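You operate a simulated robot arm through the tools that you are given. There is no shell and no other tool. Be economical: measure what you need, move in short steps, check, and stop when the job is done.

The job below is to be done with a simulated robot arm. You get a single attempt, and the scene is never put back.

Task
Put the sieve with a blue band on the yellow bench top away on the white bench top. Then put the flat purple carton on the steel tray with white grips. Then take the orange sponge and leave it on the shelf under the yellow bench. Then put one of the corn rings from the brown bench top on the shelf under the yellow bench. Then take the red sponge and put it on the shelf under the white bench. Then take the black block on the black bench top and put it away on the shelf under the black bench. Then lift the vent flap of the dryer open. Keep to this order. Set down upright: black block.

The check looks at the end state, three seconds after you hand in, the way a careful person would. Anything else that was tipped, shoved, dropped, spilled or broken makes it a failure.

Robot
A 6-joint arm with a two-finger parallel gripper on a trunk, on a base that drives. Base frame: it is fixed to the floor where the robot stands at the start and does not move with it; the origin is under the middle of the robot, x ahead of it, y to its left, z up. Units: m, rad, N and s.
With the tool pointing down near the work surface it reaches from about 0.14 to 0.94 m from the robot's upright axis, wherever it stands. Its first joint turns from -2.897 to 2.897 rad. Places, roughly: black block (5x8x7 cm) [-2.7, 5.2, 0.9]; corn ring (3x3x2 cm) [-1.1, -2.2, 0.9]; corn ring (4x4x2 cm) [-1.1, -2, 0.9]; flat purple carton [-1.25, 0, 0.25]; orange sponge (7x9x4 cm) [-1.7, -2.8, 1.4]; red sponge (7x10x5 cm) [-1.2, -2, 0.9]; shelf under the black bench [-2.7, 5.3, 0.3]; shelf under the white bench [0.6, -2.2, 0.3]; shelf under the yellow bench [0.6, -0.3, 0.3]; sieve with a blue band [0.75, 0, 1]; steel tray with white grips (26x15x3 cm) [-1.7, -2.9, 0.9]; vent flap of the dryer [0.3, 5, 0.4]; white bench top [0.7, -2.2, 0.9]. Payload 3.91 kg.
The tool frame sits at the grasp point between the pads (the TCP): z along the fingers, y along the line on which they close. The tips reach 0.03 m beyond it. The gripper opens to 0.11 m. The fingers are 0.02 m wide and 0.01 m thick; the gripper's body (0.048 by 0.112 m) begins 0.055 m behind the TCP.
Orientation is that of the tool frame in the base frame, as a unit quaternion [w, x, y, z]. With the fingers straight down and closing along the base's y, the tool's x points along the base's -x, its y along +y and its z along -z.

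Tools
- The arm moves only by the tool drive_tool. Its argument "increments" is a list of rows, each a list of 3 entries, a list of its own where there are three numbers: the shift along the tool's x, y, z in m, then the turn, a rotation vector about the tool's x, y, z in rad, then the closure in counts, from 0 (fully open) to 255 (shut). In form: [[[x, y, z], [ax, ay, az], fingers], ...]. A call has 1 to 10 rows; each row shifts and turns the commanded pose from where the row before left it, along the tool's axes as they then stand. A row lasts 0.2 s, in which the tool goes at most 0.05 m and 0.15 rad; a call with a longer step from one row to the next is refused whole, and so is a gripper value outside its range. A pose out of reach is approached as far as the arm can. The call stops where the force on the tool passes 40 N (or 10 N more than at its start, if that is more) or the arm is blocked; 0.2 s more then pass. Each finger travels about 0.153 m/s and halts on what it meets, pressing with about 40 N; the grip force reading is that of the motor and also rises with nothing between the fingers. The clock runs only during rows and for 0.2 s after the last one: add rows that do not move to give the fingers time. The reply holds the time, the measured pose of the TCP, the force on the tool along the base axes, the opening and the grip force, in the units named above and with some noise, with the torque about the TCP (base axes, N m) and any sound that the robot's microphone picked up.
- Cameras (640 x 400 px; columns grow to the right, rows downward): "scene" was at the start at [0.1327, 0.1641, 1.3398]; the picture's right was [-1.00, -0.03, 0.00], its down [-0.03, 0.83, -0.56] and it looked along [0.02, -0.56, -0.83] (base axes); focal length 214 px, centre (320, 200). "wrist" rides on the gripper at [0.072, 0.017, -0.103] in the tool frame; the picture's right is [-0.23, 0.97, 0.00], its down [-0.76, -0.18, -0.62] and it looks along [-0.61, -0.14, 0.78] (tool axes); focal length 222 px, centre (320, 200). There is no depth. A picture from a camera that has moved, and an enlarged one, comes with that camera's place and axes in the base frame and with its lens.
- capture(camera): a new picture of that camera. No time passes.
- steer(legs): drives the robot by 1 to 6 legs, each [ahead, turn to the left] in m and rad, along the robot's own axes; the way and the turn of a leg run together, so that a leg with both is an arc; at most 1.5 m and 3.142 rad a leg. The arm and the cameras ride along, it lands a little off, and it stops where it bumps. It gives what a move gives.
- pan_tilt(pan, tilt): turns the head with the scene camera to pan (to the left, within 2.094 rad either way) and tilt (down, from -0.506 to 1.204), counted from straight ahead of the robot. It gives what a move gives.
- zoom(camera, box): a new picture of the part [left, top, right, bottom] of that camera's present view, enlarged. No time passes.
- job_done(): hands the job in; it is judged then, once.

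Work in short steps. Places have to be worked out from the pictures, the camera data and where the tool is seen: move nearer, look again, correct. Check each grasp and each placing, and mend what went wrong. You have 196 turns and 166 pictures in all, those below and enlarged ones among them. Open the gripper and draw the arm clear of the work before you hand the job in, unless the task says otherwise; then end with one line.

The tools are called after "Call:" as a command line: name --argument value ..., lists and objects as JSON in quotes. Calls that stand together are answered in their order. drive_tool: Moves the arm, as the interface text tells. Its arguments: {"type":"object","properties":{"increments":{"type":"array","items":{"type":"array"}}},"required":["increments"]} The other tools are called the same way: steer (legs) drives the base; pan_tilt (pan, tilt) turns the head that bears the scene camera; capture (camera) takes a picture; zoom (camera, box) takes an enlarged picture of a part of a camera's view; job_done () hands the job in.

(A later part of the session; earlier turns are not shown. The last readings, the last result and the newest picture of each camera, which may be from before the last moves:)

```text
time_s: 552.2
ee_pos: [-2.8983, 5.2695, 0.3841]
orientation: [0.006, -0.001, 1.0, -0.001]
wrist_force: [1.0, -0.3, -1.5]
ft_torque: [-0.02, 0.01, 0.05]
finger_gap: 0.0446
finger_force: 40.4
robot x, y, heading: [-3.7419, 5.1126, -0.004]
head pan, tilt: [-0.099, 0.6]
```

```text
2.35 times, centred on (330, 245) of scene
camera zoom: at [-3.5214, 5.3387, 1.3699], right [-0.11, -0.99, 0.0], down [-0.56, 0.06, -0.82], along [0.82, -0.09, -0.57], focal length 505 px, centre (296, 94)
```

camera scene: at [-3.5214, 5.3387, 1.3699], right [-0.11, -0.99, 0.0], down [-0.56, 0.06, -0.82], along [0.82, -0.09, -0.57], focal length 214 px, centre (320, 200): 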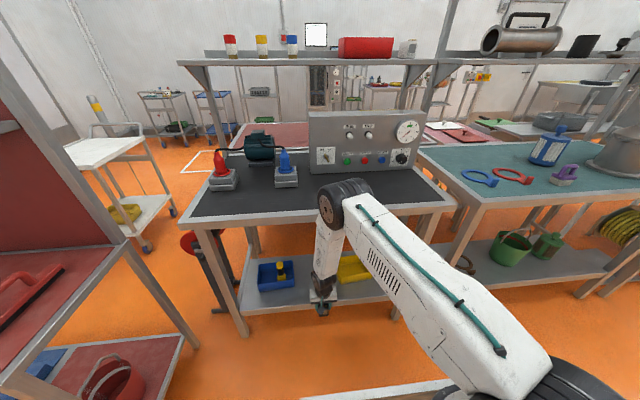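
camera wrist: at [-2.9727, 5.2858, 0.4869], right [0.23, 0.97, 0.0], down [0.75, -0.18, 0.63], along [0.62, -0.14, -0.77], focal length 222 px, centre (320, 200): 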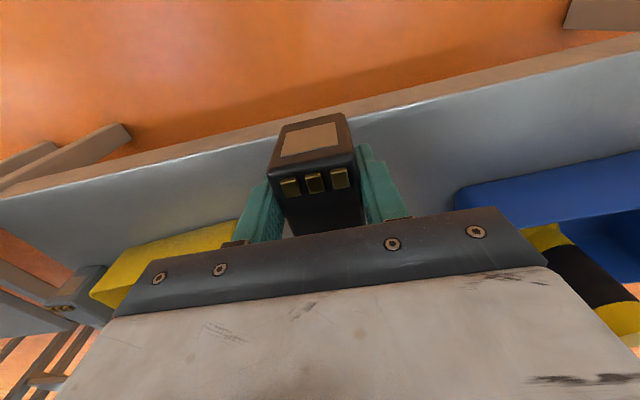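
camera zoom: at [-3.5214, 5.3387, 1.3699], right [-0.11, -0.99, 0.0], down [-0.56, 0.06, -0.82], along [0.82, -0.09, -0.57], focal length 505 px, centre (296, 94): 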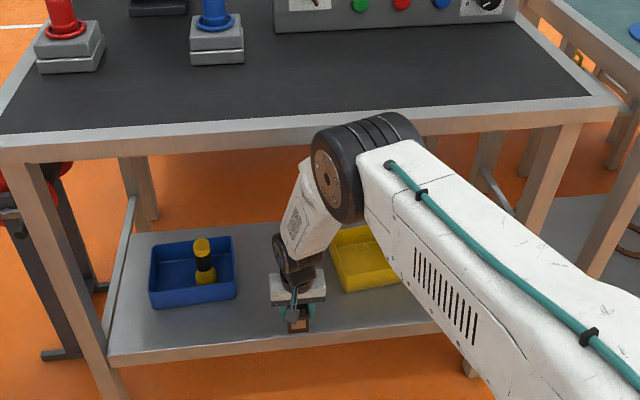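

Clear between the bins. I lower to z≈0.35 and go forward the rest.

Call:
drive_tool --increments '[[[-0.015, 0.002, 0.018], [0, 0, 0], 255], [[-0.02, 0.002, 0.015], [0, 0, 0], 255], [[-0.03, 0, 0], [0, 0, 0], 255], [[-0.024, 0, 0], [0, 0, 0], 255], [[0, 0, 0], [0, 0, 0], 255]]'

Call:
capture --camera "wrist"

```text
time_s: 553.5
ee_pos: [-2.8096, 5.2734, 0.3512]
orientation: [0.007, 0.0, 1.0, -0.001]
wrist_force: [0.1, 0.6, -1.6]
ft_torque: [-0.03, 0.03, 0.01]
finger_gap: 0.0445
finger_force: 40.4
robot x, y, heading: [-3.7429, 5.1105, -0.008]
head pan, tilt: [-0.099, 0.6]
```

```text
28 pictures are left
camera wrist: at [-2.8833, 5.2895, 0.454], right [0.23, 0.97, 0.0], down [0.75, -0.18, 0.63], along [0.62, -0.14, -0.77], focal length 222 px, centre (320, 200)
```

wrist: 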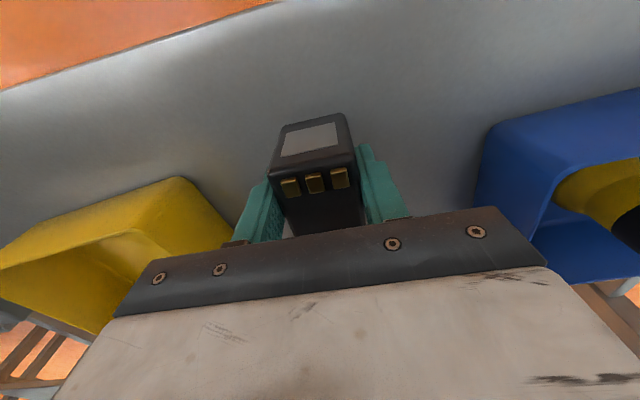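

In the gap with room on both sides. I lower to contact in small steps.

Call:
drive_tool --increments '[[[0, 0, 0.012], [0, 0, 0], 255], [[0, 0, 0.009], [0, 0, 0], 255], [[0, 0, 0], [0, 0, 0], 255]]'

Call:
drive_tool --increments '[[[0, 0, 0.003], [0, 0, 0], 255], [[0, 0, 0], [0, 0, 0], 255]]'

Call:
drive_tool --increments '[[[0, 0, 0.002], [0, 0, 0], 255], [[0, 0, 0], [0, 0, 0], 255]]'

```text
time_s: 554.2
ee_pos: [-2.8132, 5.2732, 0.3325]
orientation: [0.007, -0.001, 1.0, 0.0]
wrist_force: [0.0, -0.2, -1.3]
ft_torque: [-0.02, 0.0, 0.01]
finger_gap: 0.0443
finger_force: 40.1
out of reach, approached as far as the arm can: row 2
robot x, y, heading: [-3.7425, 5.1145, -0.007]
head pan, tilt: [-0.099, 0.6]
```

```text
time_s: 554.9
ee_pos: [-2.8138, 5.2714, 0.3305]
orientation: [0.006, 0.0, 1.0, -0.001]
wrist_force: [0.9, 0.2, -1.5]
ft_torque: [-0.01, 0.03, -0.01]
finger_gap: 0.0445
finger_force: 39.7
robot x, y, heading: [-3.7433, 5.1161, -0.008]
head pan, tilt: [-0.099, 0.6]
```

```text
time_s: 555.5
ee_pos: [-2.8143, 5.2735, 0.3302]
orientation: [0.007, -0.001, 1.0, -0.001]
wrist_force: [0.2, 0.5, -1.8]
ft_torque: [-0.02, 0.07, 0.02]
finger_gap: 0.0446
finger_force: 39.8
robot x, y, heading: [-3.7463, 5.1152, -0.008]
head pan, tilt: [-0.099, 0.6]
```

At the reach limit; I pull 1.2 cm back and continue down.

Call:
drive_tool --increments '[[[0.012, 0, 0], [0, 0, 0], 255], [[0, 0, 0.002], [0, 0, 0], 255], [[0, 0, 0], [0, 0, 0], 255]]'

Call:
drive_tool --increments '[[[0, 0, 0.003], [0, 0, 0], 255], [[0, 0, 0], [0, 0, 0], 255]]'

Call:
drive_tool --increments '[[[0, 0, 0.002], [0, 0, 0], 255], [[0, 0, 0], [0, 0, 0], 255]]'

```text
time_s: 556.2
ee_pos: [-2.8233, 5.2726, 0.3283]
orientation: [0.009, -0.001, 1.0, 0.0]
wrist_force: [2.5, -1.1, 32.8]
ft_torque: [-0.03, 0.04, -0.01]
finger_gap: 0.0447
finger_force: 40.0
robot x, y, heading: [-3.747, 5.1159, -0.007]
head pan, tilt: [-0.099, 0.6]
```

```text
time_s: 556.9
ee_pos: [-2.8246, 5.2732, 0.3247]
orientation: [0.008, -0.002, 1.0, -0.002]
wrist_force: [6.8, 2.6, 31.3]
ft_torque: [0.18, -0.3, -0.07]
finger_gap: 0.0444
finger_force: 40.6
robot x, y, heading: [-3.7394, 5.1109, -0.009]
head pan, tilt: [-0.099, 0.6]
```

```text
time_s: 557.5
ee_pos: [-2.8248, 5.2738, 0.3213]
orientation: [0.008, -0.001, 1.0, 0.0]
wrist_force: [5.7, 2.3, 32.0]
ft_torque: [0.19, 0.05, -0.03]
finger_gap: 0.0446
finger_force: 40.1
robot x, y, heading: [-3.7404, 5.1141, -0.008]
head pan, tilt: [-0.099, 0.6]
```

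Contact is firm. I ease up, open partly, rise straight and look.

Call:
drive_tool --increments '[[[0, 0, -0.002], [0, 0, 0], 200], [[0, 0, 0], [0, 0, 0], 110], [[0, 0, 0], [0, 0, 0], 80], [[0, 0, 0], [0, 0, 0], 80], [[0, 0, -0.02], [0, 0, 0], 80], [[0, 0, -0.03], [0, 0, 0], 80], [[0.005, 0, -0.025], [0, 0, 0], 80], [[0, 0, 0], [0, 0, 0], 80]]'

Call:
capture --camera "wrist"

```text
time_s: 559.2
ee_pos: [-2.8306, 5.2718, 0.3972]
orientation: [0.007, -0.001, 1.0, -0.001]
wrist_force: [-0.3, -0.2, -0.1]
ft_torque: [0.0, 0.03, -0.02]
finger_gap: 0.0754
finger_force: 0.0
robot x, y, heading: [-3.7442, 5.1165, -0.006]
head pan, tilt: [-0.099, 0.6]
```

```text
27 pictures are left
camera wrist: at [-2.9051, 5.288, 0.5008], right [0.23, 0.97, 0.0], down [0.75, -0.18, 0.63], along [0.62, -0.14, -0.77], focal length 222 px, centre (320, 200)
```

wrist: 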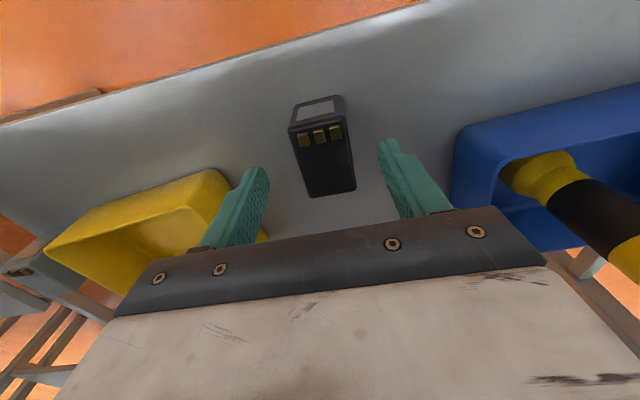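

The block stands upright between the bins. I back the whole robot out 0.35 m, then raise the arm.

Call:
steer --legs '[[-0.35, 0]]'

Call:
drive_tool --increments '[[[0.02, -0.015, -0.045], [0, 0, 0], 0], [[0.02, -0.015, -0.045], [0, 0, 0], 0], [[0.02, -0.015, -0.045], [0, 0, 0], 0], [[0.02, -0.015, -0.045], [0, 0, 0], 0], [[0.02, -0.015, -0.045], [0, 0, 0], 0], [[0.02, -0.015, -0.045], [0, 0, 0], 0], [[0.02, -0.015, -0.045], [0, 0, 0], 0], [[0.02, -0.015, -0.045], [0, 0, 0], 0], [[0.02, -0.015, -0.045], [0, 0, 0], 0], [[0.02, -0.015, -0.045], [0, 0, 0], 0]]'

Call:
drive_tool --increments '[[[0.02, 0, -0.045], [0, 0, 0], 0], [[0.02, 0, -0.045], [0, 0, 0], 0], [[0.02, 0, -0.045], [0, 0, 0], 0], [[0.02, 0, -0.045], [0, 0, 0], 0], [[0.02, 0, -0.045], [0, 0, 0], 0], [[0.02, 0, -0.045], [0, 0, 0], 0]]'

Call:
zoom --camera "scene" --box '[220, 140, 420, 310]'

```text
time_s: 561.5
ee_pos: [-3.1803, 5.2731, 0.3978]
orientation: [0.006, 0.0, 1.0, -0.001]
wrist_force: [-0.1, -0.4, -0.1]
ft_torque: [0.0, 0.01, 0.03]
finger_gap: 0.0755
finger_force: 0.0
robot x, y, heading: [-4.0913, 5.1176, -0.007]
head pan, tilt: [-0.099, 0.6]
```

```text
refused: row 1 steps farther than a row can; nothing moved
```

```text
time_s: 562.9
ee_pos: [-3.3035, 5.2736, 0.6668]
orientation: [0.006, 0.001, 1.0, -0.002]
wrist_force: [-0.2, 0.0, -1.1]
ft_torque: [0.01, 0.02, -0.02]
finger_gap: 0.1102
finger_force: 0.1
robot x, y, heading: [-4.0929, 5.1142, -0.013]
head pan, tilt: [-0.099, 0.6]
```

```text
2.35 times, centred on (320, 225) of scene
camera zoom: at [-3.8703, 5.3411, 1.3698], right [-0.11, -0.99, 0.0], down [-0.56, 0.06, -0.82], along [0.82, -0.09, -0.57], focal length 505 px, centre (320, 141)
```

zoom: 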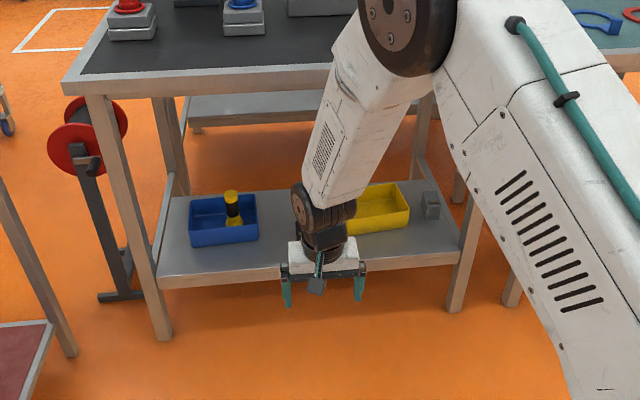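

I finish raising the arm and drive back round to the east side, towards the dryer.

Call:
drive_tool --increments '[[[0.01, -0.015, -0.045], [0, 0, 0], 0], [[0.01, -0.015, -0.045], [0, 0, 0], 0], [[0.01, -0.015, -0.045], [0, 0, 0], 0], [[0.01, -0.015, -0.045], [0, 0, 0], 0], [[0.01, -0.015, -0.045], [0, 0, 0], 0], [[0.01, -0.015, -0.045], [0, 0, 0], 0], [[0.01, -0.015, -0.045], [0, 0, 0], 0], [[0.01, -0.015, -0.045], [0, 0, 0], 0], [[0.01, -0.015, -0.045], [0, 0, 0], 0], [[0.01, -0.015, -0.045], [0, 0, 0], 0]]'

Call:
steer --legs '[[0, -1.56], [1.5, 0], [1.5, 0], [1.2, 0], [0, 1.571]]'

Call:
steer --legs '[[1.5, 0], [1.5, 0], [0.6, 0], [0, 1.571], [1.5, 0], [1.4, 0]]'

Call:
pan_tilt --pan -0.5 --tilt 0.45

Call:
capture --camera "scene"

```text
time_s: 565.1
ee_pos: [-3.409, 5.1254, 1.1151]
orientation: [0.006, 0.0, 1.0, -0.001]
wrist_force: [0.2, -0.3, -0.1]
ft_torque: [0.01, 0.03, -0.02]
finger_gap: 0.11
finger_force: 0.0
robot x, y, heading: [-4.0892, 5.1158, -0.007]
head pan, tilt: [-0.099, 0.6]
```

```text
time_s: 592.9
ee_pos: [-3.401, 0.9351, 1.1148]
orientation: [0.006, -0.011, 1.0, -0.001]
wrist_force: [0.4, -0.5, 0.0]
ft_torque: [-0.04, 0.01, 0.01]
finger_gap: 0.1098
finger_force: 0.0
robot x, y, heading: [-4.0839, 0.9118, 0.01]
head pan, tilt: [-0.099, 0.6]
```

```text
time_s: 627.8
ee_pos: [-0.5453, 4.5783, 1.1142]
orientation: [-0.005, 0.711, -0.703, -0.003]
wrist_force: [-0.5, -0.4, 0.6]
ft_torque: [-0.03, 0.01, -0.02]
finger_gap: 0.1102
finger_force: 0.0
robot x, y, heading: [-0.5308, 3.8936, 1.579]
head pan, tilt: [-0.099, 0.6]
```

```text
time_s: 628.6
ee_pos: [-0.5452, 4.5786, 1.1148]
orientation: [-0.004, 0.711, -0.703, -0.004]
wrist_force: [-1.0, -0.3, 0.2]
ft_torque: [-0.05, 0.01, 0.03]
finger_gap: 0.11
finger_force: 0.1
robot x, y, heading: [-0.5257, 3.8964, 1.574]
head pan, tilt: [-0.499, 0.45]
```

```text
25 pictures are left
camera scene: at [-0.7194, 4.1069, 1.3834], right [0.88, -0.48, 0.0], down [-0.21, -0.38, -0.9], along [0.43, 0.79, -0.44], focal length 214 px, centre (320, 200)
```

scene: 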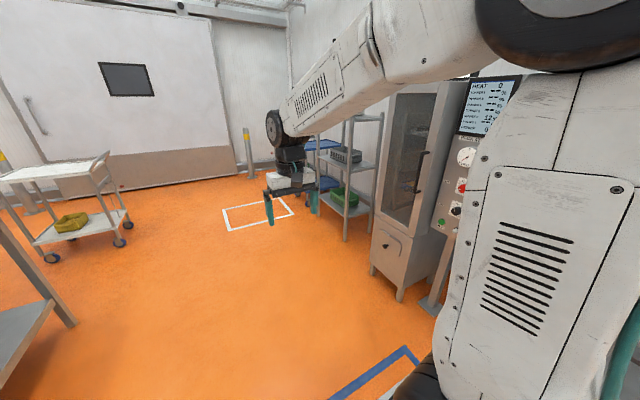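

The dryer cabinet is at right. I zoom in on its lower front.

Call:
zoom --camera "scene" --box '[350, 190, 470, 310]'

```text
3.33 times, centred on (410, 250) of scene
camera zoom: at [-0.7194, 4.1069, 1.3834], right [0.88, -0.48, 0.0], down [-0.21, -0.38, -0.9], along [0.43, 0.79, -0.44], focal length 715 px, centre (20, 33)
```

zoom: 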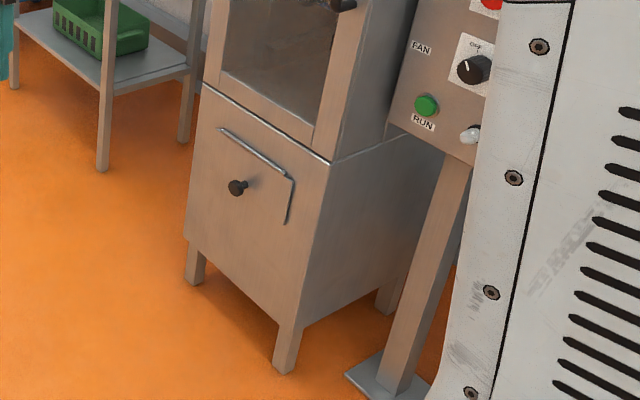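

The vent flap is a top-hinged plate (hinge z≈0.473, y 4.88–5.085) with a knob at about (0.28, 4.98, 0.40). I position the robot squarely in front, at about (-0.76, 4.98).

Call:
steer --legs '[[0, 0.213], [1.11, 0], [0, -1.787]]'

Call:
pan_tilt --pan -0.1 --tilt 0.6

Call:
capture --camera "scene"

```text
time_s: 639.4
ee_pos: [-0.0779, 4.9971, 1.116]
orientation: [0.006, -0.004, 1.0, 0.0]
wrist_force: [0.2, -0.2, 0.4]
ft_torque: [0.04, 0.03, 0.02]
finger_gap: 0.1101
finger_force: 0.2
robot x, y, heading: [-0.7573, 4.9763, -0.0]
head pan, tilt: [-0.499, 0.45]
```

```text
time_s: 640.2
ee_pos: [-0.0773, 4.9947, 1.1142]
orientation: [0.007, -0.004, 1.0, -0.001]
wrist_force: [0.1, -1.1, 0.5]
ft_torque: [0.01, -0.01, 0.0]
finger_gap: 0.1101
finger_force: 0.1
robot x, y, heading: [-0.761, 4.979, 0.004]
head pan, tilt: [-0.099, 0.6]
```

```text
23 pictures are left
camera scene: at [-0.5419, 5.2065, 1.3699], right [-0.1, -1.0, 0.0], down [-0.56, 0.06, -0.83], along [0.82, -0.08, -0.56], focal length 214 px, centre (320, 200)
```

scene: 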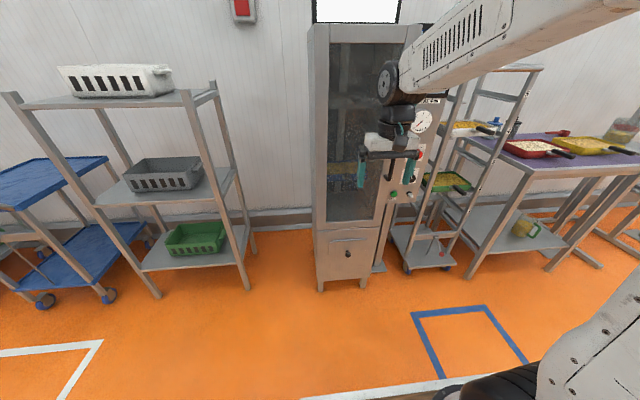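

Triangulated knob: (0.276, 4.965, 0.416). I zoom in to see the flap from the front.

Call:
zoom --camera "scene" --box '[305, 215, 401, 295]'

```text
5.00 times, centred on (353, 255) of scene
camera zoom: at [-0.5419, 5.2065, 1.3699], right [-0.1, -1.0, 0.0], down [-0.56, 0.06, -0.83], along [0.82, -0.08, -0.56], focal length 1072 px, centre (155, -75)
```

zoom: 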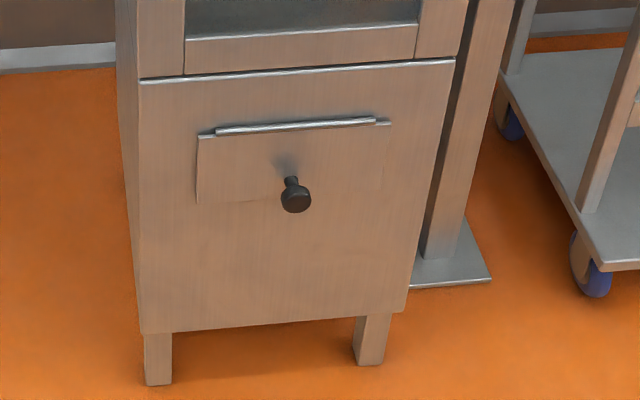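

The knob head is ~3.3 cm wide at about (0.282, 4.963, 0.408). I drive 4 cm nearer, bring the tool to a pre-point above and before it, and tilt it 20°.

Call:
steer --legs '[[0.04, 0]]'

Call:
drive_tool --increments '[[[-0.018, -0.003, 0.045], [0, 0, 0], 60], [[-0.018, -0.003, 0.045], [0, 0, 0], 60], [[-0.018, -0.003, 0.045], [0, 0, 0], 60], [[-0.018, -0.003, 0.045], [0, 0, 0], 60], [[-0.018, -0.003, 0.045], [0, 0, 0], 60], [[-0.018, -0.003, 0.045], [0, 0, 0], 60], [[-0.018, -0.003, 0.045], [0, 0, 0], 60], [[-0.018, -0.003, 0.045], [0, 0, 0], 60], [[-0.018, -0.003, 0.045], [0, 0, 0], 60], [[-0.018, -0.003, 0.045], [0, 0, 0], 60]]'

Call:
drive_tool --increments '[[[-0.018, -0.003, 0.045], [0, 0, 0], 110], [[0, 0, 0], [0, -0.117, 0], 110], [[0, 0, 0], [0, -0.117, 0], 110], [[0, 0, 0], [0, -0.117, 0], 110], [[0, 0, 0], [0, 0, 0], 110]]'

Call:
capture --camera "wrist"

```text
time_s: 641.1
ee_pos: [-0.0381, 4.9966, 1.1149]
orientation: [0.006, -0.005, 1.0, -0.001]
wrist_force: [0.4, 0.8, 1.1]
ft_torque: [0.0, 0.02, -0.01]
finger_gap: 0.1098
finger_force: 0.1
robot x, y, heading: [-0.7193, 4.9824, 0.006]
head pan, tilt: [-0.099, 0.6]
```

```text
time_s: 643.3
ee_pos: [0.1498, 4.967, 0.6679]
orientation: [0.008, -0.005, 1.0, -0.001]
wrist_force: [-0.4, 0.3, 1.4]
ft_torque: [-0.01, -0.01, 0.0]
finger_gap: 0.0843
finger_force: 0.1
robot x, y, heading: [-0.7209, 4.9755, 0.005]
head pan, tilt: [-0.099, 0.6]
```

```text
time_s: 644.5
ee_pos: [0.1675, 4.9661, 0.6226]
orientation: [0.171, -0.006, 0.985, 0.004]
wrist_force: [1.2, -0.1, 0.0]
ft_torque: [0.02, -0.01, 0.01]
finger_gap: 0.0624
finger_force: 0.0
robot x, y, heading: [-0.7196, 4.9823, -0.001]
head pan, tilt: [-0.099, 0.6]
```

```text
21 pictures are left
camera wrist: at [0.0635, 4.9797, 0.6963], right [0.2, 0.98, 0.08], down [0.51, -0.18, 0.84], along [0.84, -0.13, -0.53], focal length 222 px, centre (320, 200)
```

wrist: 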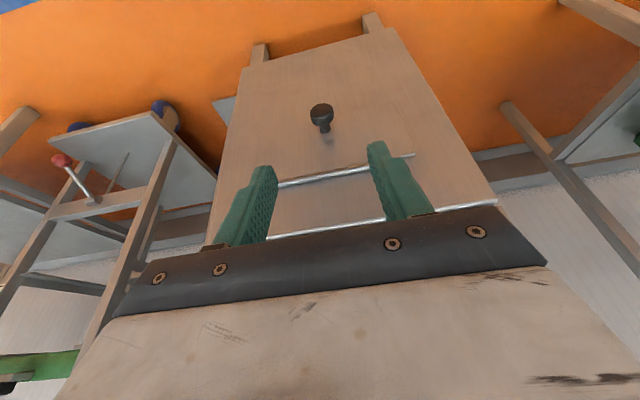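

The knob shows at (0.280, 4.961), as expected. I approach to about 5 cm short and check.

Call:
drive_tool --increments '[[[-0.008, -0.001, 0.047], [0, 0, 0], 110], [[-0.008, -0.001, 0.047], [0, 0, 0], 110], [[-0.008, -0.001, 0.047], [0, 0, 0], 110], [[-0.008, -0.001, 0.045], [0, 0, 0], 110], [[0, 0, 0], [0, 0, 0], 110]]'

Call:
capture --camera "wrist"

```text
time_s: 645.7
ee_pos: [0.2232, 4.9614, 0.5285]
orientation: [0.182, -0.005, 0.983, -0.003]
wrist_force: [-0.7, -0.8, -0.1]
ft_torque: [0.02, -0.02, 0.02]
finger_gap: 0.0626
finger_force: 0.0
out of reach, approached as far as the arm can: row 1, 2, 4
robot x, y, heading: [-0.7202, 4.98, 0.001]
head pan, tilt: [-0.099, 0.6]
```

```text
20 pictures are left
camera wrist: at [0.1174, 4.9775, 0.5997], right [0.2, 0.98, 0.07], down [0.49, -0.17, 0.86], along [0.85, -0.14, -0.51], focal length 222 px, centre (320, 200)
```

wrist: 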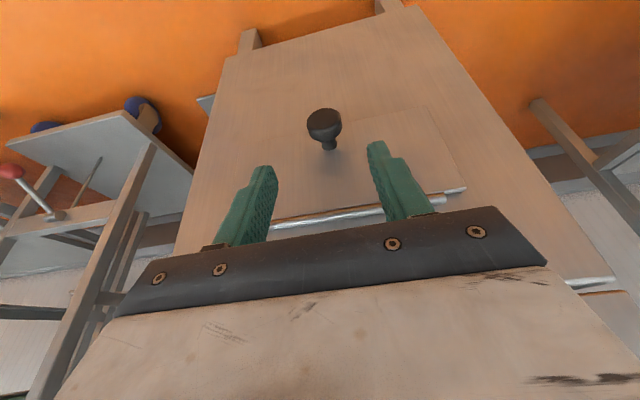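

It lagged near the wrist singularity; the knob is still straight ahead. I continue along the fingers in smaller steps.

Call:
drive_tool --increments '[[[-0.003, 0.001, 0.03], [0, 0, 0], 110], [[-0.003, 0.001, 0.03], [0, 0, 0], 110], [[-0.003, 0, 0.03], [0, 0, 0], 110], [[0, 0, 0], [0, 0, 0], 110]]'

```text
time_s: 646.7
ee_pos: [0.2579, 4.97, 0.4855]
orientation: [0.207, -0.01, 0.978, 0.024]
wrist_force: [-0.1, 0.1, -0.9]
ft_torque: [0.02, 0.01, -0.01]
finger_gap: 0.0627
finger_force: 0.1
out of reach, approached as far as the arm can: row 1, 2, 3
robot x, y, heading: [-0.718, 4.979, -0.002]
head pan, tilt: [-0.099, 0.6]
```

I check the arm's posture with the scene camera.

Call:
capture --camera "scene"

```text
19 pictures are left
camera scene: at [-0.5015, 5.2066, 1.3699], right [-0.1, -1.0, 0.0], down [-0.56, 0.06, -0.82], along [0.82, -0.08, -0.57], focal length 214 px, centre (320, 200)
```

scene: 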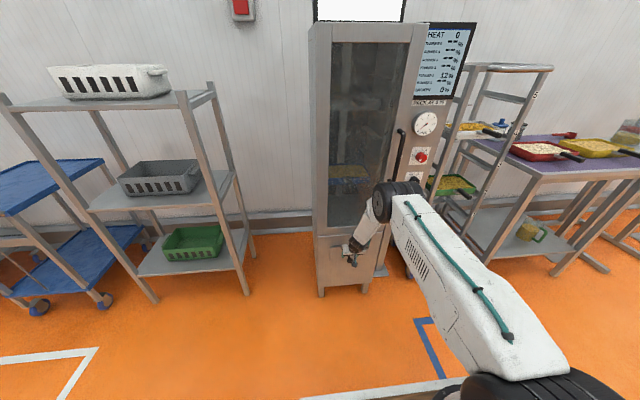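

Posture is near the wrist singularity and slightly off the arm's plane. I retreat, go vertical, and align the robot's heading exactly with the knob before trying again.

Call:
drive_tool --increments '[[[0.003, 0, -0.045], [0, 0, 0], 110], [[0.003, 0, -0.045], [0, 0, 0], 110], [[0.003, 0, -0.045], [0, 0, 0], 110], [[0, 0, 0], [0, 0.117, 0], 110], [[0, 0, 0], [0, 0.117, 0], 110], [[0, 0, 0], [0, 0.117, 0], 110], [[0, 0, 0], [0, 0, 0], 110]]'

Call:
steer --legs '[[0, -0.018]]'

```text
time_s: 648.3
ee_pos: [0.2033, 4.9914, 0.6077]
orientation: [0.132, -0.028, 0.987, 0.093]
wrist_force: [-0.4, -0.4, -0.4]
ft_torque: [-0.01, 0.03, -0.02]
finger_gap: 0.0627
finger_force: 0.1
out of reach, approached as far as the arm can: row 4, 5, 6
robot x, y, heading: [-0.7189, 4.9799, -0.001]
head pan, tilt: [-0.099, 0.6]
```

```text
time_s: 649.1
ee_pos: [0.2024, 4.975, 0.6077]
orientation: [0.134, -0.021, 0.987, 0.092]
wrist_force: [0.1, -0.3, 0.9]
ft_torque: [-0.05, -0.03, -0.03]
finger_gap: 0.0626
finger_force: 0.2
robot x, y, heading: [-0.7195, 4.9791, -0.019]
head pan, tilt: [-0.099, 0.6]
```

The wrist has slipped into the flipped branch again. I unwind it as before by rotating about the forearm direction.

Call:
drive_tool --increments '[[[0, 0, -0.03], [-0.056, -0.034, 0.13], 110], [[0, 0, -0.02], [-0.056, -0.034, 0.13], 110], [[0, 0, 0], [-0.056, -0.034, 0.13], 110], [[0, 0, 0], [-0.056, -0.034, 0.13], 110], [[0, 0, 0], [-0.056, -0.034, 0.13], 110], [[0, 0, 0], [-0.056, -0.034, 0.13], 110], [[0, 0, 0], [-0.056, -0.034, 0.13], 110], [[0, 0, 0], [-0.056, -0.034, 0.13], 110], [[0, 0, 0], [-0.056, -0.034, 0.13], 110], [[0, 0, 0], [-0.056, -0.034, 0.13], 110]]'

```text
time_s: 651.3
ee_pos: [0.1908, 4.9642, 0.6549]
orientation: [0.193, 0.552, 0.704, 0.404]
wrist_force: [-0.8, 0.3, 0.2]
ft_torque: [-0.02, 0.03, 0.02]
finger_gap: 0.0626
finger_force: 0.1
robot x, y, heading: [-0.7186, 4.981, -0.018]
head pan, tilt: [-0.099, 0.6]
```

Call:
drive_tool --increments '[[[0, 0, 0], [-0.056, -0.034, 0.13], 110], [[0, 0, 0], [-0.056, -0.034, 0.13], 110], [[0, 0, 0], [-0.056, -0.034, 0.13], 110], [[0, 0, 0], [-0.056, -0.034, 0.13], 110], [[0, 0, 0], [-0.056, -0.034, 0.13], 110], [[0, 0, 0], [-0.056, -0.034, 0.13], 110], [[0, 0, 0], [-0.056, -0.034, 0.13], 110], [[0, 0, 0], [-0.027, -0.017, 0.065], 110], [[0, 0, 0], [0, 0, 0], 110]]'

```text
time_s: 653.3
ee_pos: [0.1955, 4.8407, 0.6629]
orientation: [0.145, 0.804, 0.261, 0.515]
wrist_force: [-0.6, -0.4, 0.4]
ft_torque: [0.03, 0.02, 0.0]
finger_gap: 0.0625
finger_force: 0.0
out of reach, approached as far as the arm can: row 5, 6, 7, 8
robot x, y, heading: [-0.7177, 4.9796, -0.017]
head pan, tilt: [-0.099, 0.6]
```

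Now pointing outward in the arm's plane, but the last joint is near its limit. I turn about -z (the unwinding direction as before) to free it.

Call:
drive_tool --increments '[[[0, 0, 0], [0, 0, -0.15], 110], [[0, 0, 0], [0, 0, -0.15], 110], [[0, 0, 0], [0, 0, -0.15], 110], [[0, 0, 0], [0, 0, -0.15], 110], [[0, 0, 0], [0, 0, -0.15], 110], [[0, 0, 0], [0, 0, -0.15], 110], [[0, 0, 0], [0, 0, -0.15], 110], [[0, 0, 0], [0, 0, -0.15], 110], [[0, 0, 0], [0, 0, -0.15], 110], [[0, 0, 0], [0, 0, -0.15], 110]]'

```text
time_s: 655.5
ee_pos: [0.1947, 4.8384, 0.6634]
orientation: [0.459, 0.411, 0.738, 0.277]
wrist_force: [-0.3, 0.9, 0.1]
ft_torque: [-0.01, -0.03, 0.02]
finger_gap: 0.0626
finger_force: 0.0
robot x, y, heading: [-0.7206, 4.9783, -0.014]
head pan, tilt: [-0.099, 0.6]
```

Smooth now. I continue to the nominal roll.

Call:
drive_tool --increments '[[[0, 0, 0], [0, 0, -0.148], 110], [[0, 0, 0], [0, 0, -0.148], 110], [[0, 0, 0], [0, 0, -0.148], 110], [[0, 0, 0], [0, 0, -0.148], 110], [[0, 0, 0], [0, 0, -0.148], 110], [[0, 0, 0], [0, 0, -0.148], 110], [[0, 0, 0], [0, 0, -0.148], 110], [[0, 0, 0], [0, 0, 0], 110]]'

```text
time_s: 657.3
ee_pos: [0.2008, 4.8386, 0.6659]
orientation: [0.534, 0.02, 0.845, 0.031]
wrist_force: [-0.4, -0.3, 0.2]
ft_torque: [-0.01, -0.02, 0.0]
finger_gap: 0.0626
finger_force: 0.1
out of reach, approached as far as the arm can: row 7
robot x, y, heading: [-0.7213, 4.9783, -0.019]
head pan, tilt: [-0.099, 0.6]
```

The tool is back in its regular branch, now 25° below horizontal — a usable posture well away from the singular one. I keep this outward tilt (~50°), centre it, and back the robot 5 cm.

Call:
drive_tool --increments '[[[0, 0.04, 0], [0, 0.083, 0], 110], [[0, 0.04, 0], [0, 0.083, 0], 110], [[0, 0.04, 0], [0, 0.083, 0], 110], [[0, 0, 0], [0, 0, 0], 110]]'

Call:
steer --legs '[[-0.05, 0]]'

```text
time_s: 658.3
ee_pos: [0.2068, 4.9011, 0.6802]
orientation: [0.421, 0.011, 0.906, 0.046]
wrist_force: [0.5, 0.0, 0.5]
ft_torque: [0.0, 0.02, 0.03]
finger_gap: 0.0624
finger_force: 0.1
out of reach, approached as far as the arm can: row 1, 2, 3
robot x, y, heading: [-0.717, 4.9766, -0.017]
head pan, tilt: [-0.099, 0.6]
```

```text
time_s: 659.2
ee_pos: [0.1558, 4.9028, 0.6807]
orientation: [0.42, 0.01, 0.906, 0.046]
wrist_force: [-0.1, 0.6, -0.5]
ft_torque: [0.0, 0.02, 0.02]
finger_gap: 0.0623
finger_force: 0.1
robot x, y, heading: [-0.769, 4.9774, -0.016]
head pan, tilt: [-0.099, 0.6]
```

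The sideways shift stayed blocked, which tells me this outward posture is the flipped branch; I rotate back about the forearm the other way to reach the regular one.

Call:
drive_tool --increments '[[[0, 0, 0], [-0.047, 0.023, -0.135], 110], [[0, 0, 0], [-0.047, 0.023, -0.135], 110], [[0, 0, 0], [-0.047, 0.023, -0.135], 110], [[0, 0, 0], [-0.047, 0.023, -0.135], 110], [[0, 0, 0], [-0.047, 0.023, -0.135], 110], [[0, 0, 0], [-0.047, 0.023, -0.135], 110], [[0, 0, 0], [-0.047, 0.023, -0.135], 110], [[0, 0, 0], [-0.047, 0.023, -0.135], 110], [[0, 0, 0], [-0.047, 0.023, -0.135], 110], [[0, 0, 0], [-0.047, 0.023, -0.135], 110]]'

```text
time_s: 661.4
ee_pos: [0.1567, 4.9018, 0.6816]
orientation: [0.25, -0.649, 0.718, -0.03]
wrist_force: [0.3, 0.7, -0.7]
ft_torque: [-0.01, 0.0, 0.0]
finger_gap: 0.0626
finger_force: 0.0
out of reach, approached as far as the arm can: row 4
robot x, y, heading: [-0.7735, 4.9796, -0.013]
head pan, tilt: [-0.099, 0.6]
```

Progressing. A few more rows the same way.

Call:
drive_tool --increments '[[[0, 0, 0], [-0.047, 0.023, -0.135], 110], [[0, 0, 0], [-0.047, 0.023, -0.135], 110], [[0, 0, 0], [-0.047, 0.023, -0.135], 110], [[0, 0, 0], [-0.047, 0.023, -0.135], 110], [[0, 0, 0], [-0.047, 0.023, -0.135], 110], [[0, 0, 0], [-0.047, 0.023, -0.135], 110], [[0, 0, 0], [-0.047, 0.023, -0.135], 110], [[0, 0, 0], [-0.047, 0.023, -0.135], 110], [[0, 0, 0], [0, 0, 0], 110]]'

```text
time_s: 663.4
ee_pos: [0.1573, 4.903, 0.6822]
orientation: [-0.018, 0.951, -0.298, 0.082]
wrist_force: [0.5, -0.4, -0.1]
ft_torque: [-0.02, 0.0, -0.03]
finger_gap: 0.0625
finger_force: 0.2
robot x, y, heading: [-0.7703, 4.9791, -0.012]
head pan, tilt: [-0.099, 0.6]
```

The tool is nearly vertical and in-plane. I unwind its roll (about +z) back to nominal.

Call:
drive_tool --increments '[[[0, 0, 0], [0, 0, 0.15], 110], [[0, 0, 0], [0, 0, 0.15], 110], [[0, 0, 0], [0, 0, 0.15], 110], [[0, 0, 0], [0, 0, 0.15], 110], [[0, 0, 0], [0, 0, 0.15], 110], [[0, 0, 0], [0, 0, 0.15], 110], [[0, 0, 0], [0, 0, 0.15], 110], [[0, 0, 0], [0, 0, 0.15], 110], [[0, 0, 0], [0, 0, 0.15], 110], [[0, 0, 0], [0, 0, 0.15], 110]]'

Call:
drive_tool --increments '[[[0, 0, 0], [0, 0, 0.15], 110], [[0, 0, 0], [0, 0, 0.15], 110], [[0, 0, 0], [0, 0, 0.15], 110], [[0, 0, 0], [0, 0, 0.15], 110], [[0, 0, 0], [0, 0, 0.15], 110], [[0, 0, 0], [0, 0, 0.15], 110], [[0, 0, 0], [0, 0, 0.13], 110], [[0, 0, 0], [0, 0, 0], 110]]'

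```text
time_s: 665.6
ee_pos: [0.1575, 4.9018, 0.6821]
orientation: [0.069, -0.49, 0.867, -0.047]
wrist_force: [-0.6, 0.2, -0.2]
ft_torque: [0.0, -0.02, -0.01]
finger_gap: 0.0624
finger_force: 0.1
robot x, y, heading: [-0.7719, 4.9809, -0.013]
head pan, tilt: [-0.099, 0.6]
```

```text
time_s: 667.4
ee_pos: [0.1578, 4.9025, 0.6806]
orientation: [0.082, -0.002, 0.997, -0.007]
wrist_force: [-0.5, 0.1, -0.4]
ft_torque: [-0.02, 0.0, -0.05]
finger_gap: 0.0626
finger_force: 0.1
robot x, y, heading: [-0.7711, 4.9815, -0.02]
head pan, tilt: [-0.099, 0.6]
```

Nominal posture regained, tilted 9° — enough for the knob with clearance. I drive 7 cm nearer and shift into the arm plane above the knob.

Call:
steer --legs '[[0.07, 0]]'

Call:
drive_tool --increments '[[[0, 0.031, 0], [0, 0, 0.01], 110], [[0, 0.031, 0], [0, 0, 0.01], 110], [[-0.018, 0, 0.04], [0, 0, 0], 110], [[-0.01, 0, 0.045], [0, 0, 0], 110], [[0, 0, 0], [0, 0, 0], 110]]'

Call:
capture --camera "wrist"

```text
time_s: 668.4
ee_pos: [0.2276, 4.9009, 0.6816]
orientation: [0.083, -0.001, 0.997, -0.006]
wrist_force: [-0.2, -1.0, 0.6]
ft_torque: [0.03, 0.0, -0.03]
finger_gap: 0.0627
finger_force: 0.1
robot x, y, heading: [-0.7004, 4.9803, -0.019]
head pan, tilt: [-0.099, 0.6]
```

```text
time_s: 669.6
ee_pos: [0.2697, 4.9614, 0.6007]
orientation: [0.083, 0.009, 0.996, -0.006]
wrist_force: [0.3, -0.4, 0.2]
ft_torque: [-0.01, 0.02, -0.04]
finger_gap: 0.0628
finger_force: 0.1
robot x, y, heading: [-0.6964, 4.9746, -0.017]
head pan, tilt: [-0.099, 0.6]
```

```text
18 pictures are left
camera wrist: at [0.182, 4.979, 0.6908], right [0.24, 0.97, 0.03], down [0.65, -0.18, 0.74], along [0.72, -0.16, -0.67], focal length 222 px, centre (320, 200)
```

wrist: 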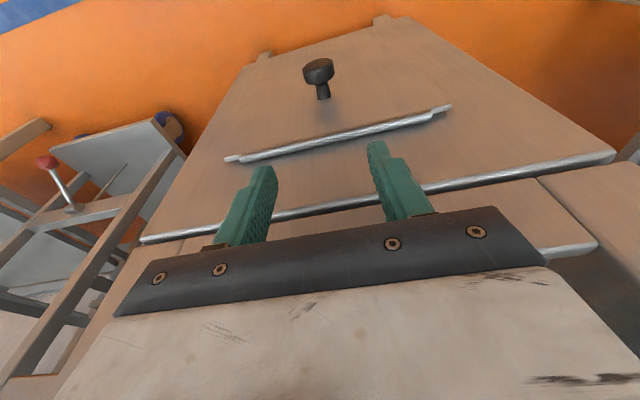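

The knob is directly below. I go straight down around it.

Call:
drive_tool --increments '[[[0.006, 0.001, 0.0394], [0, 0, 0], 110], [[0.006, 0.001, 0.0394], [0, 0, 0], 110], [[0.006, 0, 0.0394], [0, 0, 0], 110], [[0.006, 0, 0.0394], [0, 0, 0], 110], [[0, 0, 0], [0, 0, 0], 110]]'

Call:
capture --camera "wrist"

```text
time_s: 670.3
ee_pos: [0.2729, 4.9621, 0.5198]
orientation: [0.083, 0.007, 0.997, -0.007]
wrist_force: [-36.5, -0.1, 36.9]
ft_torque: [0.67, -3.68, 0.53]
finger_gap: 0.0626
finger_force: 0.1
robot x, y, heading: [-0.7, 4.9768, -0.018]
head pan, tilt: [-0.099, 0.6]
stopped in row 3: the force on the tool passed its limit at 148 N (the readings are from after the stop); the commanded pose is now the measured one
```

```text
17 pictures are left
camera wrist: at [0.1828, 4.9802, 0.6102], right [0.24, 0.97, 0.03], down [0.64, -0.18, 0.74], along [0.73, -0.16, -0.67], focal length 222 px, centre (320, 200)
```

wrist: 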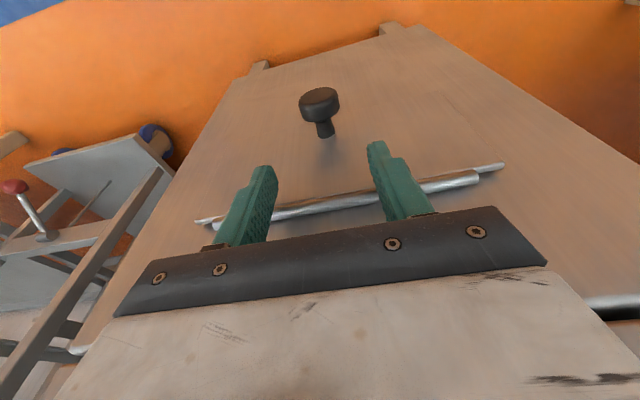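

The hand struck the dryer's door ledge (it stands out to x≈0.30). I back off at once and look at the dryer.

Call:
drive_tool --increments '[[[0.0296, 0, -0.005], [0, 0, 0], 110], [[-0.0066, 0, -0.0394], [0, 0, 0], 110], [[-0.0066, 0, -0.0394], [0, 0, 0], 110], [[-0.0066, 0, -0.0394], [0, 0, 0], 110], [[0, 0, 0], [0, 0, 0], 110]]'

Call:
steer --legs '[[-0.08, 0]]'

Call:
zoom --camera "scene" --box '[290, 0, 450, 300]'

```text
time_s: 671.5
ee_pos: [0.2422, 4.9636, 0.637]
orientation: [0.083, 0.008, 0.996, -0.006]
wrist_force: [0.5, -0.9, 0.4]
ft_torque: [0.0, 0.01, -0.01]
finger_gap: 0.0626
finger_force: 0.0
robot x, y, heading: [-0.7004, 4.9788, -0.019]
head pan, tilt: [-0.099, 0.6]
```

```text
time_s: 672.5
ee_pos: [0.1621, 4.9652, 0.6367]
orientation: [0.083, 0.008, 0.997, -0.007]
wrist_force: [0.1, -0.1, -0.1]
ft_torque: [0.04, 0.01, -0.01]
finger_gap: 0.0629
finger_force: 0.0
robot x, y, heading: [-0.7801, 4.9784, -0.02]
head pan, tilt: [-0.099, 0.6]
```

```text
1.33 times, centred on (370, 150) of scene
camera zoom: at [-0.5583, 5.2037, 1.3699], right [-0.12, -0.99, 0.0], down [-0.56, 0.07, -0.83], along [0.82, -0.1, -0.57], focal length 286 px, centre (253, 267)
```

zoom: 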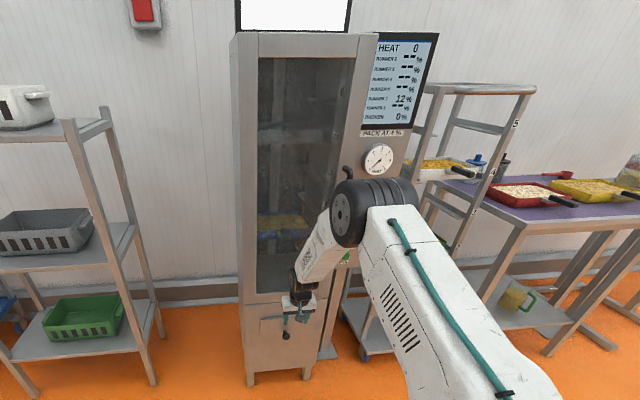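

The dryer stands unmoved. From the farther base position I move forward above the knob while tilting to about 28°.

Call:
drive_tool --increments '[[[-0.0296, 0, 0.005], [0, -0.08, 0], 110], [[-0.029, 0, 0.0073], [0, -0.08, 0], 110], [[-0.0284, 0, 0.0096], [0, -0.08, 0], 110], [[-0.0156, 0, 0.0067], [0, -0.08, 0], 110], [[0, 0, 0], [0, 0, 0], 110]]'

```text
time_s: 673.7
ee_pos: [0.2701, 4.9629, 0.6364]
orientation: [0.241, 0.006, 0.97, -0.007]
wrist_force: [-0.4, -0.5, -0.3]
ft_torque: [0.0, -0.02, -0.01]
finger_gap: 0.0628
finger_force: 0.1
robot x, y, heading: [-0.7809, 4.9804, -0.018]
head pan, tilt: [-0.099, 0.6]
```

No limits met. I descend in steps of 4 cm.

Call:
drive_tool --increments '[[[0.0187, 0, 0.0354], [0, 0, 0], 110], [[0.0187, 0, 0.0354], [0, 0, 0], 110], [[0.0187, 0, 0.0354], [0, 0, 0], 110], [[0, 0, 0], [0, 0, 0], 110]]'

Call:
capture --camera "wrist"

```text
time_s: 674.7
ee_pos: [0.27, 4.9629, 0.5163]
orientation: [0.241, 0.007, 0.971, -0.008]
wrist_force: [0.9, 0.1, -0.1]
ft_torque: [0.01, -0.01, 0.0]
finger_gap: 0.0628
finger_force: 0.0
robot x, y, heading: [-0.7814, 4.9828, -0.014]
head pan, tilt: [-0.099, 0.6]
```

```text
15 pictures are left
camera wrist: at [0.1572, 4.9809, 0.5735], right [0.22, 0.97, 0.1], down [0.38, -0.17, 0.91], along [0.9, -0.16, -0.41], focal length 222 px, centre (320, 200)
```

wrist: 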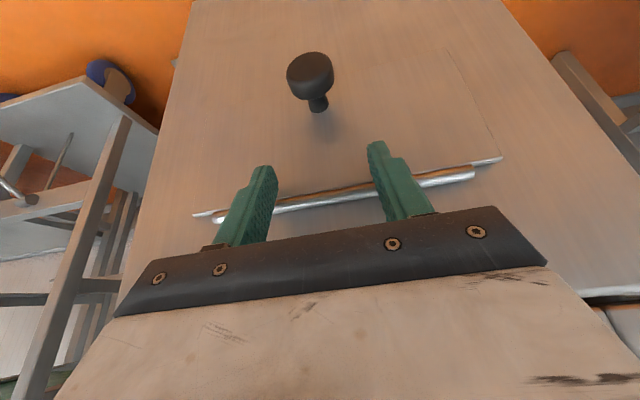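

Clear, with the knob below at (0.28, 4.961). I descend the rest around it.

Call:
drive_tool --increments '[[[0.0187, 0, 0.0354], [0, 0, 0], 110], [[0.0177, -0.001, 0.036], [0, 0, 0], 110], [[0.01, -0.001, 0.025], [0, 0, 0], 110], [[0, 0, 0], [0, 0, 0], 110]]'

Call:
capture --camera "wrist"

```text
time_s: 675.7
ee_pos: [0.2729, 4.9595, 0.4108]
orientation: [0.24, 0.007, 0.971, -0.006]
wrist_force: [-0.4, -0.4, -0.1]
ft_torque: [0.01, 0.01, -0.01]
finger_gap: 0.0624
finger_force: 0.1
robot x, y, heading: [-0.7857, 4.9803, -0.018]
head pan, tilt: [-0.099, 0.6]
```

```text
14 pictures are left
camera wrist: at [0.1605, 4.9781, 0.4686], right [0.22, 0.97, 0.1], down [0.38, -0.17, 0.91], along [0.9, -0.16, -0.41], focal length 222 px, centre (320, 200)
```

wrist: 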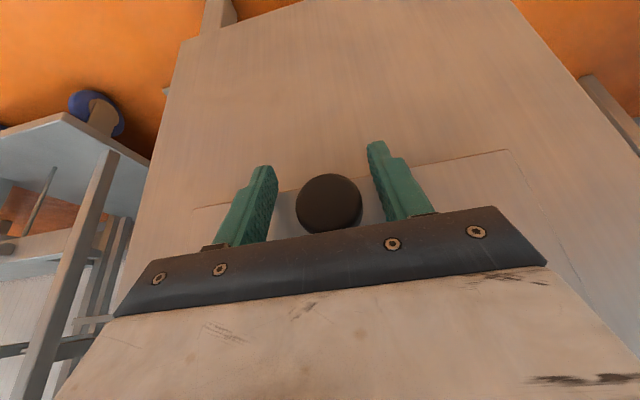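

The knob sits between the pads. Close on it.

Call:
drive_tool --increments '[[[-0.003, 0.003, -0.005], [0, 0, 0], 110], [[0, 0, 0], [0, 0, 0], 180], [[0, 0, 0], [0, 0, 0], 255], [[0, 0, 0], [0, 0, 0], 255]]'

```text
time_s: 676.7
ee_pos: [0.2729, 4.9652, 0.4154]
orientation: [0.239, 0.006, 0.971, -0.007]
wrist_force: [-2.5, 19.8, -6.8]
ft_torque: [-0.15, -0.15, -0.02]
finger_gap: 0.033
finger_force: 45.1
robot x, y, heading: [-0.7795, 4.9826, -0.019]
head pan, tilt: [-0.099, 0.6]
```

Gripped. I relieve the side load and start lifting the flap along its arc about the hinge, watching forces.

Call:
drive_tool --increments '[[[0, 0.003, 0], [0, 0, 0], 255], [[0.0029, 0, -0.0095], [0, 0, 0], 255], [[0.0029, 0, -0.0095], [0, 0, 0], 255], [[0.0003, 0, -0.01], [0, 0, 0], 255], [[0.0003, 0, -0.01], [0, 0, 0], 255], [[0, 0, 0], [0, 0, 0], 255]]'

Call:
capture --camera "wrist"

```text
time_s: 678.1
ee_pos: [0.2466, 4.9641, 0.4423]
orientation: [0.238, 0.007, 0.971, -0.008]
wrist_force: [-17.9, 6.8, -30.0]
ft_torque: [-0.03, 0.21, 0.05]
finger_gap: 0.0328
finger_force: 45.4
robot x, y, heading: [-0.7786, 4.9802, -0.016]
head pan, tilt: [-0.099, 0.6]
```

```text
13 pictures are left
camera wrist: at [0.1351, 4.9834, 0.5015], right [0.22, 0.97, 0.09], down [0.39, -0.17, 0.91], along [0.9, -0.16, -0.41], focal length 222 px, centre (320, 200)
```

wrist: 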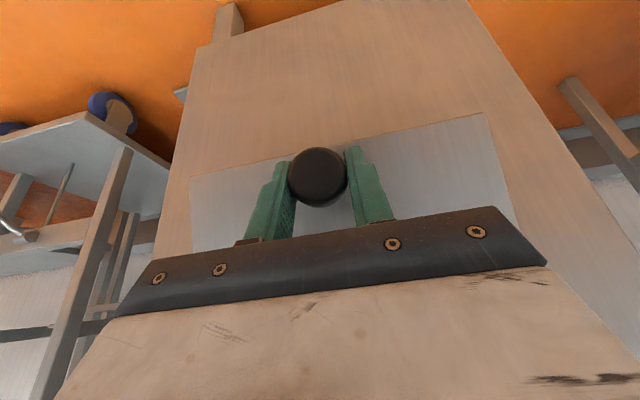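

The flap is rising. Forces show I'm slightly inside the arc, so I bias the path outward a little and continue.

Call:
drive_tool --increments '[[[0.003, 0, -0.003], [0, 0, 0], 255], [[-0.002, 0, -0.0097], [0, 0, 0], 255], [[-0.002, 0, -0.0097], [0, 0, 0], 255], [[-0.0045, 0, -0.0088], [0, 0, 0], 255], [[-0.0045, 0, -0.0088], [0, 0, 0], 255], [[0, 0, 0], [0, 0, 0], 255]]'

```text
time_s: 679.5
ee_pos: [0.2399, 4.9676, 0.4868]
orientation: [0.241, 0.007, 0.97, -0.007]
wrist_force: [0.8, 1.1, -0.9]
ft_torque: [-0.03, 0.02, -0.01]
finger_gap: 0.0001
finger_force: 37.4
robot x, y, heading: [-0.7812, 4.9794, -0.013]
head pan, tilt: [-0.099, 0.6]
```

The knob slipped out of the fingers. I look at the flap's state.

Call:
capture --camera "wrist"

Call:
zoom --camera "scene" --box '[290, 190, 410, 300]'

```text
12 pictures are left
camera wrist: at [0.1278, 4.9851, 0.5454], right [0.22, 0.97, 0.1], down [0.38, -0.17, 0.91], along [0.9, -0.16, -0.41], focal length 222 px, centre (320, 200)
```

wrist: 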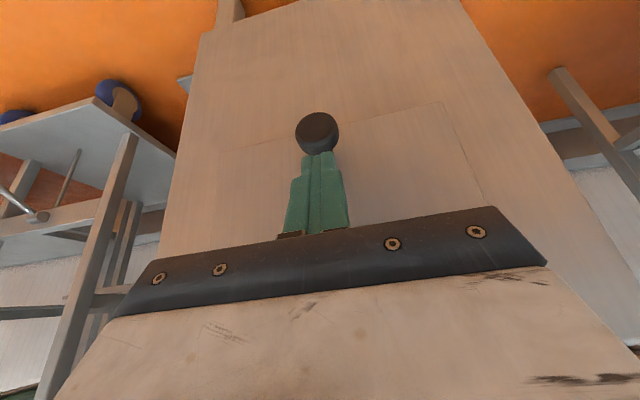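

```text
3.64 times, centred on (350, 245) of scene
camera zoom: at [-0.5583, 5.2039, 1.3699], right [-0.12, -0.99, 0.0], down [-0.56, 0.07, -0.82], along [0.82, -0.1, -0.57], focal length 780 px, centre (211, 36)
```

zoom: 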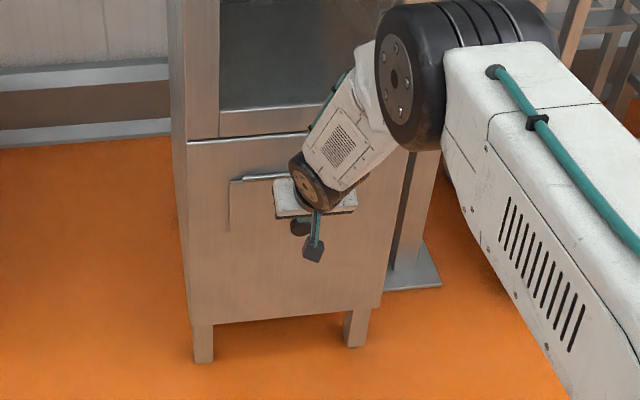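

The flap fell shut. From several views the hinge is really at about (0.30, z 0.51), so my arc was too tight. I open, regrip the knob nearer the fingertips, and redo it with the corrected arc.

Call:
drive_tool --increments '[[[0, 0, -0.005], [0, 0, 0], 120], [[0, -0.001, 0], [0, 0, 0], 120], [[0.001, 0, 0.034], [0, 0, 0], 120], [[0.002, 0, 0.033], [0, 0, 0], 120], [[0, 0, 0], [0, 0, 0], 120]]'

Call:
capture --camera "wrist"

```text
time_s: 680.7
ee_pos: [0.2667, 4.9653, 0.4309]
orientation: [0.24, 0.007, 0.971, -0.007]
wrist_force: [-1.1, -0.4, 0.6]
ft_torque: [0.02, -0.01, -0.01]
finger_gap: 0.058
finger_force: 0.0
robot x, y, heading: [-0.7809, 4.9794, -0.013]
head pan, tilt: [-0.099, 0.6]
```

```text
10 pictures are left
camera wrist: at [0.1533, 4.9835, 0.4888], right [0.22, 0.97, 0.09], down [0.38, -0.17, 0.91], along [0.9, -0.16, -0.41], focal length 222 px, centre (320, 200)
```

wrist: 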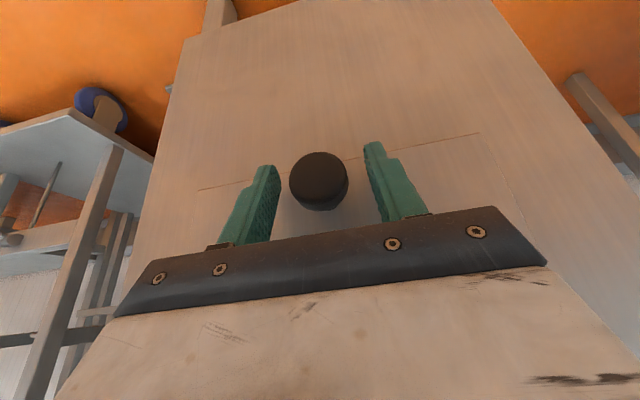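

Well placed. Close and lift along the corrected arc (first 30°).

Call:
drive_tool --increments '[[[0, 0, 0], [0, 0, 0], 200], [[0, 0, 0], [0, 0, 0], 255], [[0, 0, 0], [0, 0, 0], 255], [[0.0077, 0, -0.0098], [0, 0, 0], 255], [[0.0077, 0, -0.0098], [0, 0, 0], 255], [[0.0049, 0, -0.0114], [0, 0, 0], 255], [[0.0049, 0, -0.0114], [0, 0, 0], 255], [[0, 0, 0], [0, 0, 0], 255]]'

```text
time_s: 682.5
ee_pos: [0.224, 4.9658, 0.4565]
orientation: [0.238, 0.007, 0.971, -0.007]
wrist_force: [9.2, -6.0, -7.5]
ft_torque: [-0.06, 1.03, -0.05]
finger_gap: 0.0328
finger_force: 45.2
robot x, y, heading: [-0.7833, 4.9826, -0.018]
head pan, tilt: [-0.099, 0.6]
```

The arc is right (only tangential resistance). Continue to 60°.

Call:
drive_tool --increments '[[[0.0017, 0, -0.0123], [0, 0, 0], 255], [[0.0017, 0, -0.0123], [0, 0, 0], 255], [[-0.0015, 0, -0.0123], [0, 0, 0], 255], [[-0.0015, 0, -0.0123], [0, 0, 0], 255], [[0, 0, 0], [0, 0, 0], 255]]'

```text
time_s: 683.7
ee_pos: [0.1988, 4.9658, 0.4976]
orientation: [0.238, 0.007, 0.971, -0.007]
wrist_force: [-8.8, -16.5, -12.1]
ft_torque: [-0.15, 1.17, -0.35]
finger_gap: 0.0329
finger_force: 44.7
robot x, y, heading: [-0.7776, 4.9802, -0.015]
head pan, tilt: [-0.099, 0.6]
```

Held, moderate forces. Continue to 90°.

Call:
drive_tool --increments '[[[-0.0046, 0, -0.0115], [0, 0, 0], 255], [[-0.0046, 0, -0.0115], [0, 0, 0], 255], [[-0.0075, 0, -0.01], [0, 0, 0], 255], [[-0.0075, 0, -0.01], [0, 0, 0], 255], [[0, 0, 0], [0, 0, 0], 255]]'

Call:
capture --camera "wrist"

```text
time_s: 684.4
ee_pos: [0.1952, 4.9643, 0.5211]
orientation: [0.238, 0.008, 0.971, -0.009]
wrist_force: [6.6, 0.1, -9.3]
ft_torque: [0.13, -0.55, 0.0]
finger_gap: 0.0321
finger_force: 45.1
robot x, y, heading: [-0.7833, 4.981, -0.018]
head pan, tilt: [-0.099, 0.6]
stopped in row 3: the force on the tool passed its limit at 70 N (the readings are from after the stop); the commanded pose is now the measured one
```

```text
9 pictures are left
camera wrist: at [0.0843, 4.9838, 0.5786], right [0.22, 0.97, 0.09], down [0.38, -0.17, 0.91], along [0.9, -0.16, -0.41], focal length 222 px, centre (320, 200)
```

wrist: 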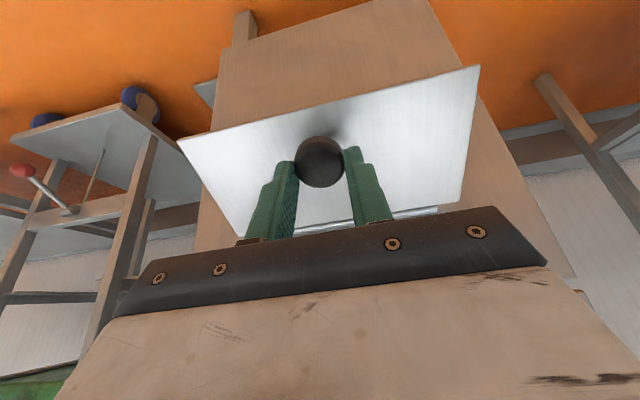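

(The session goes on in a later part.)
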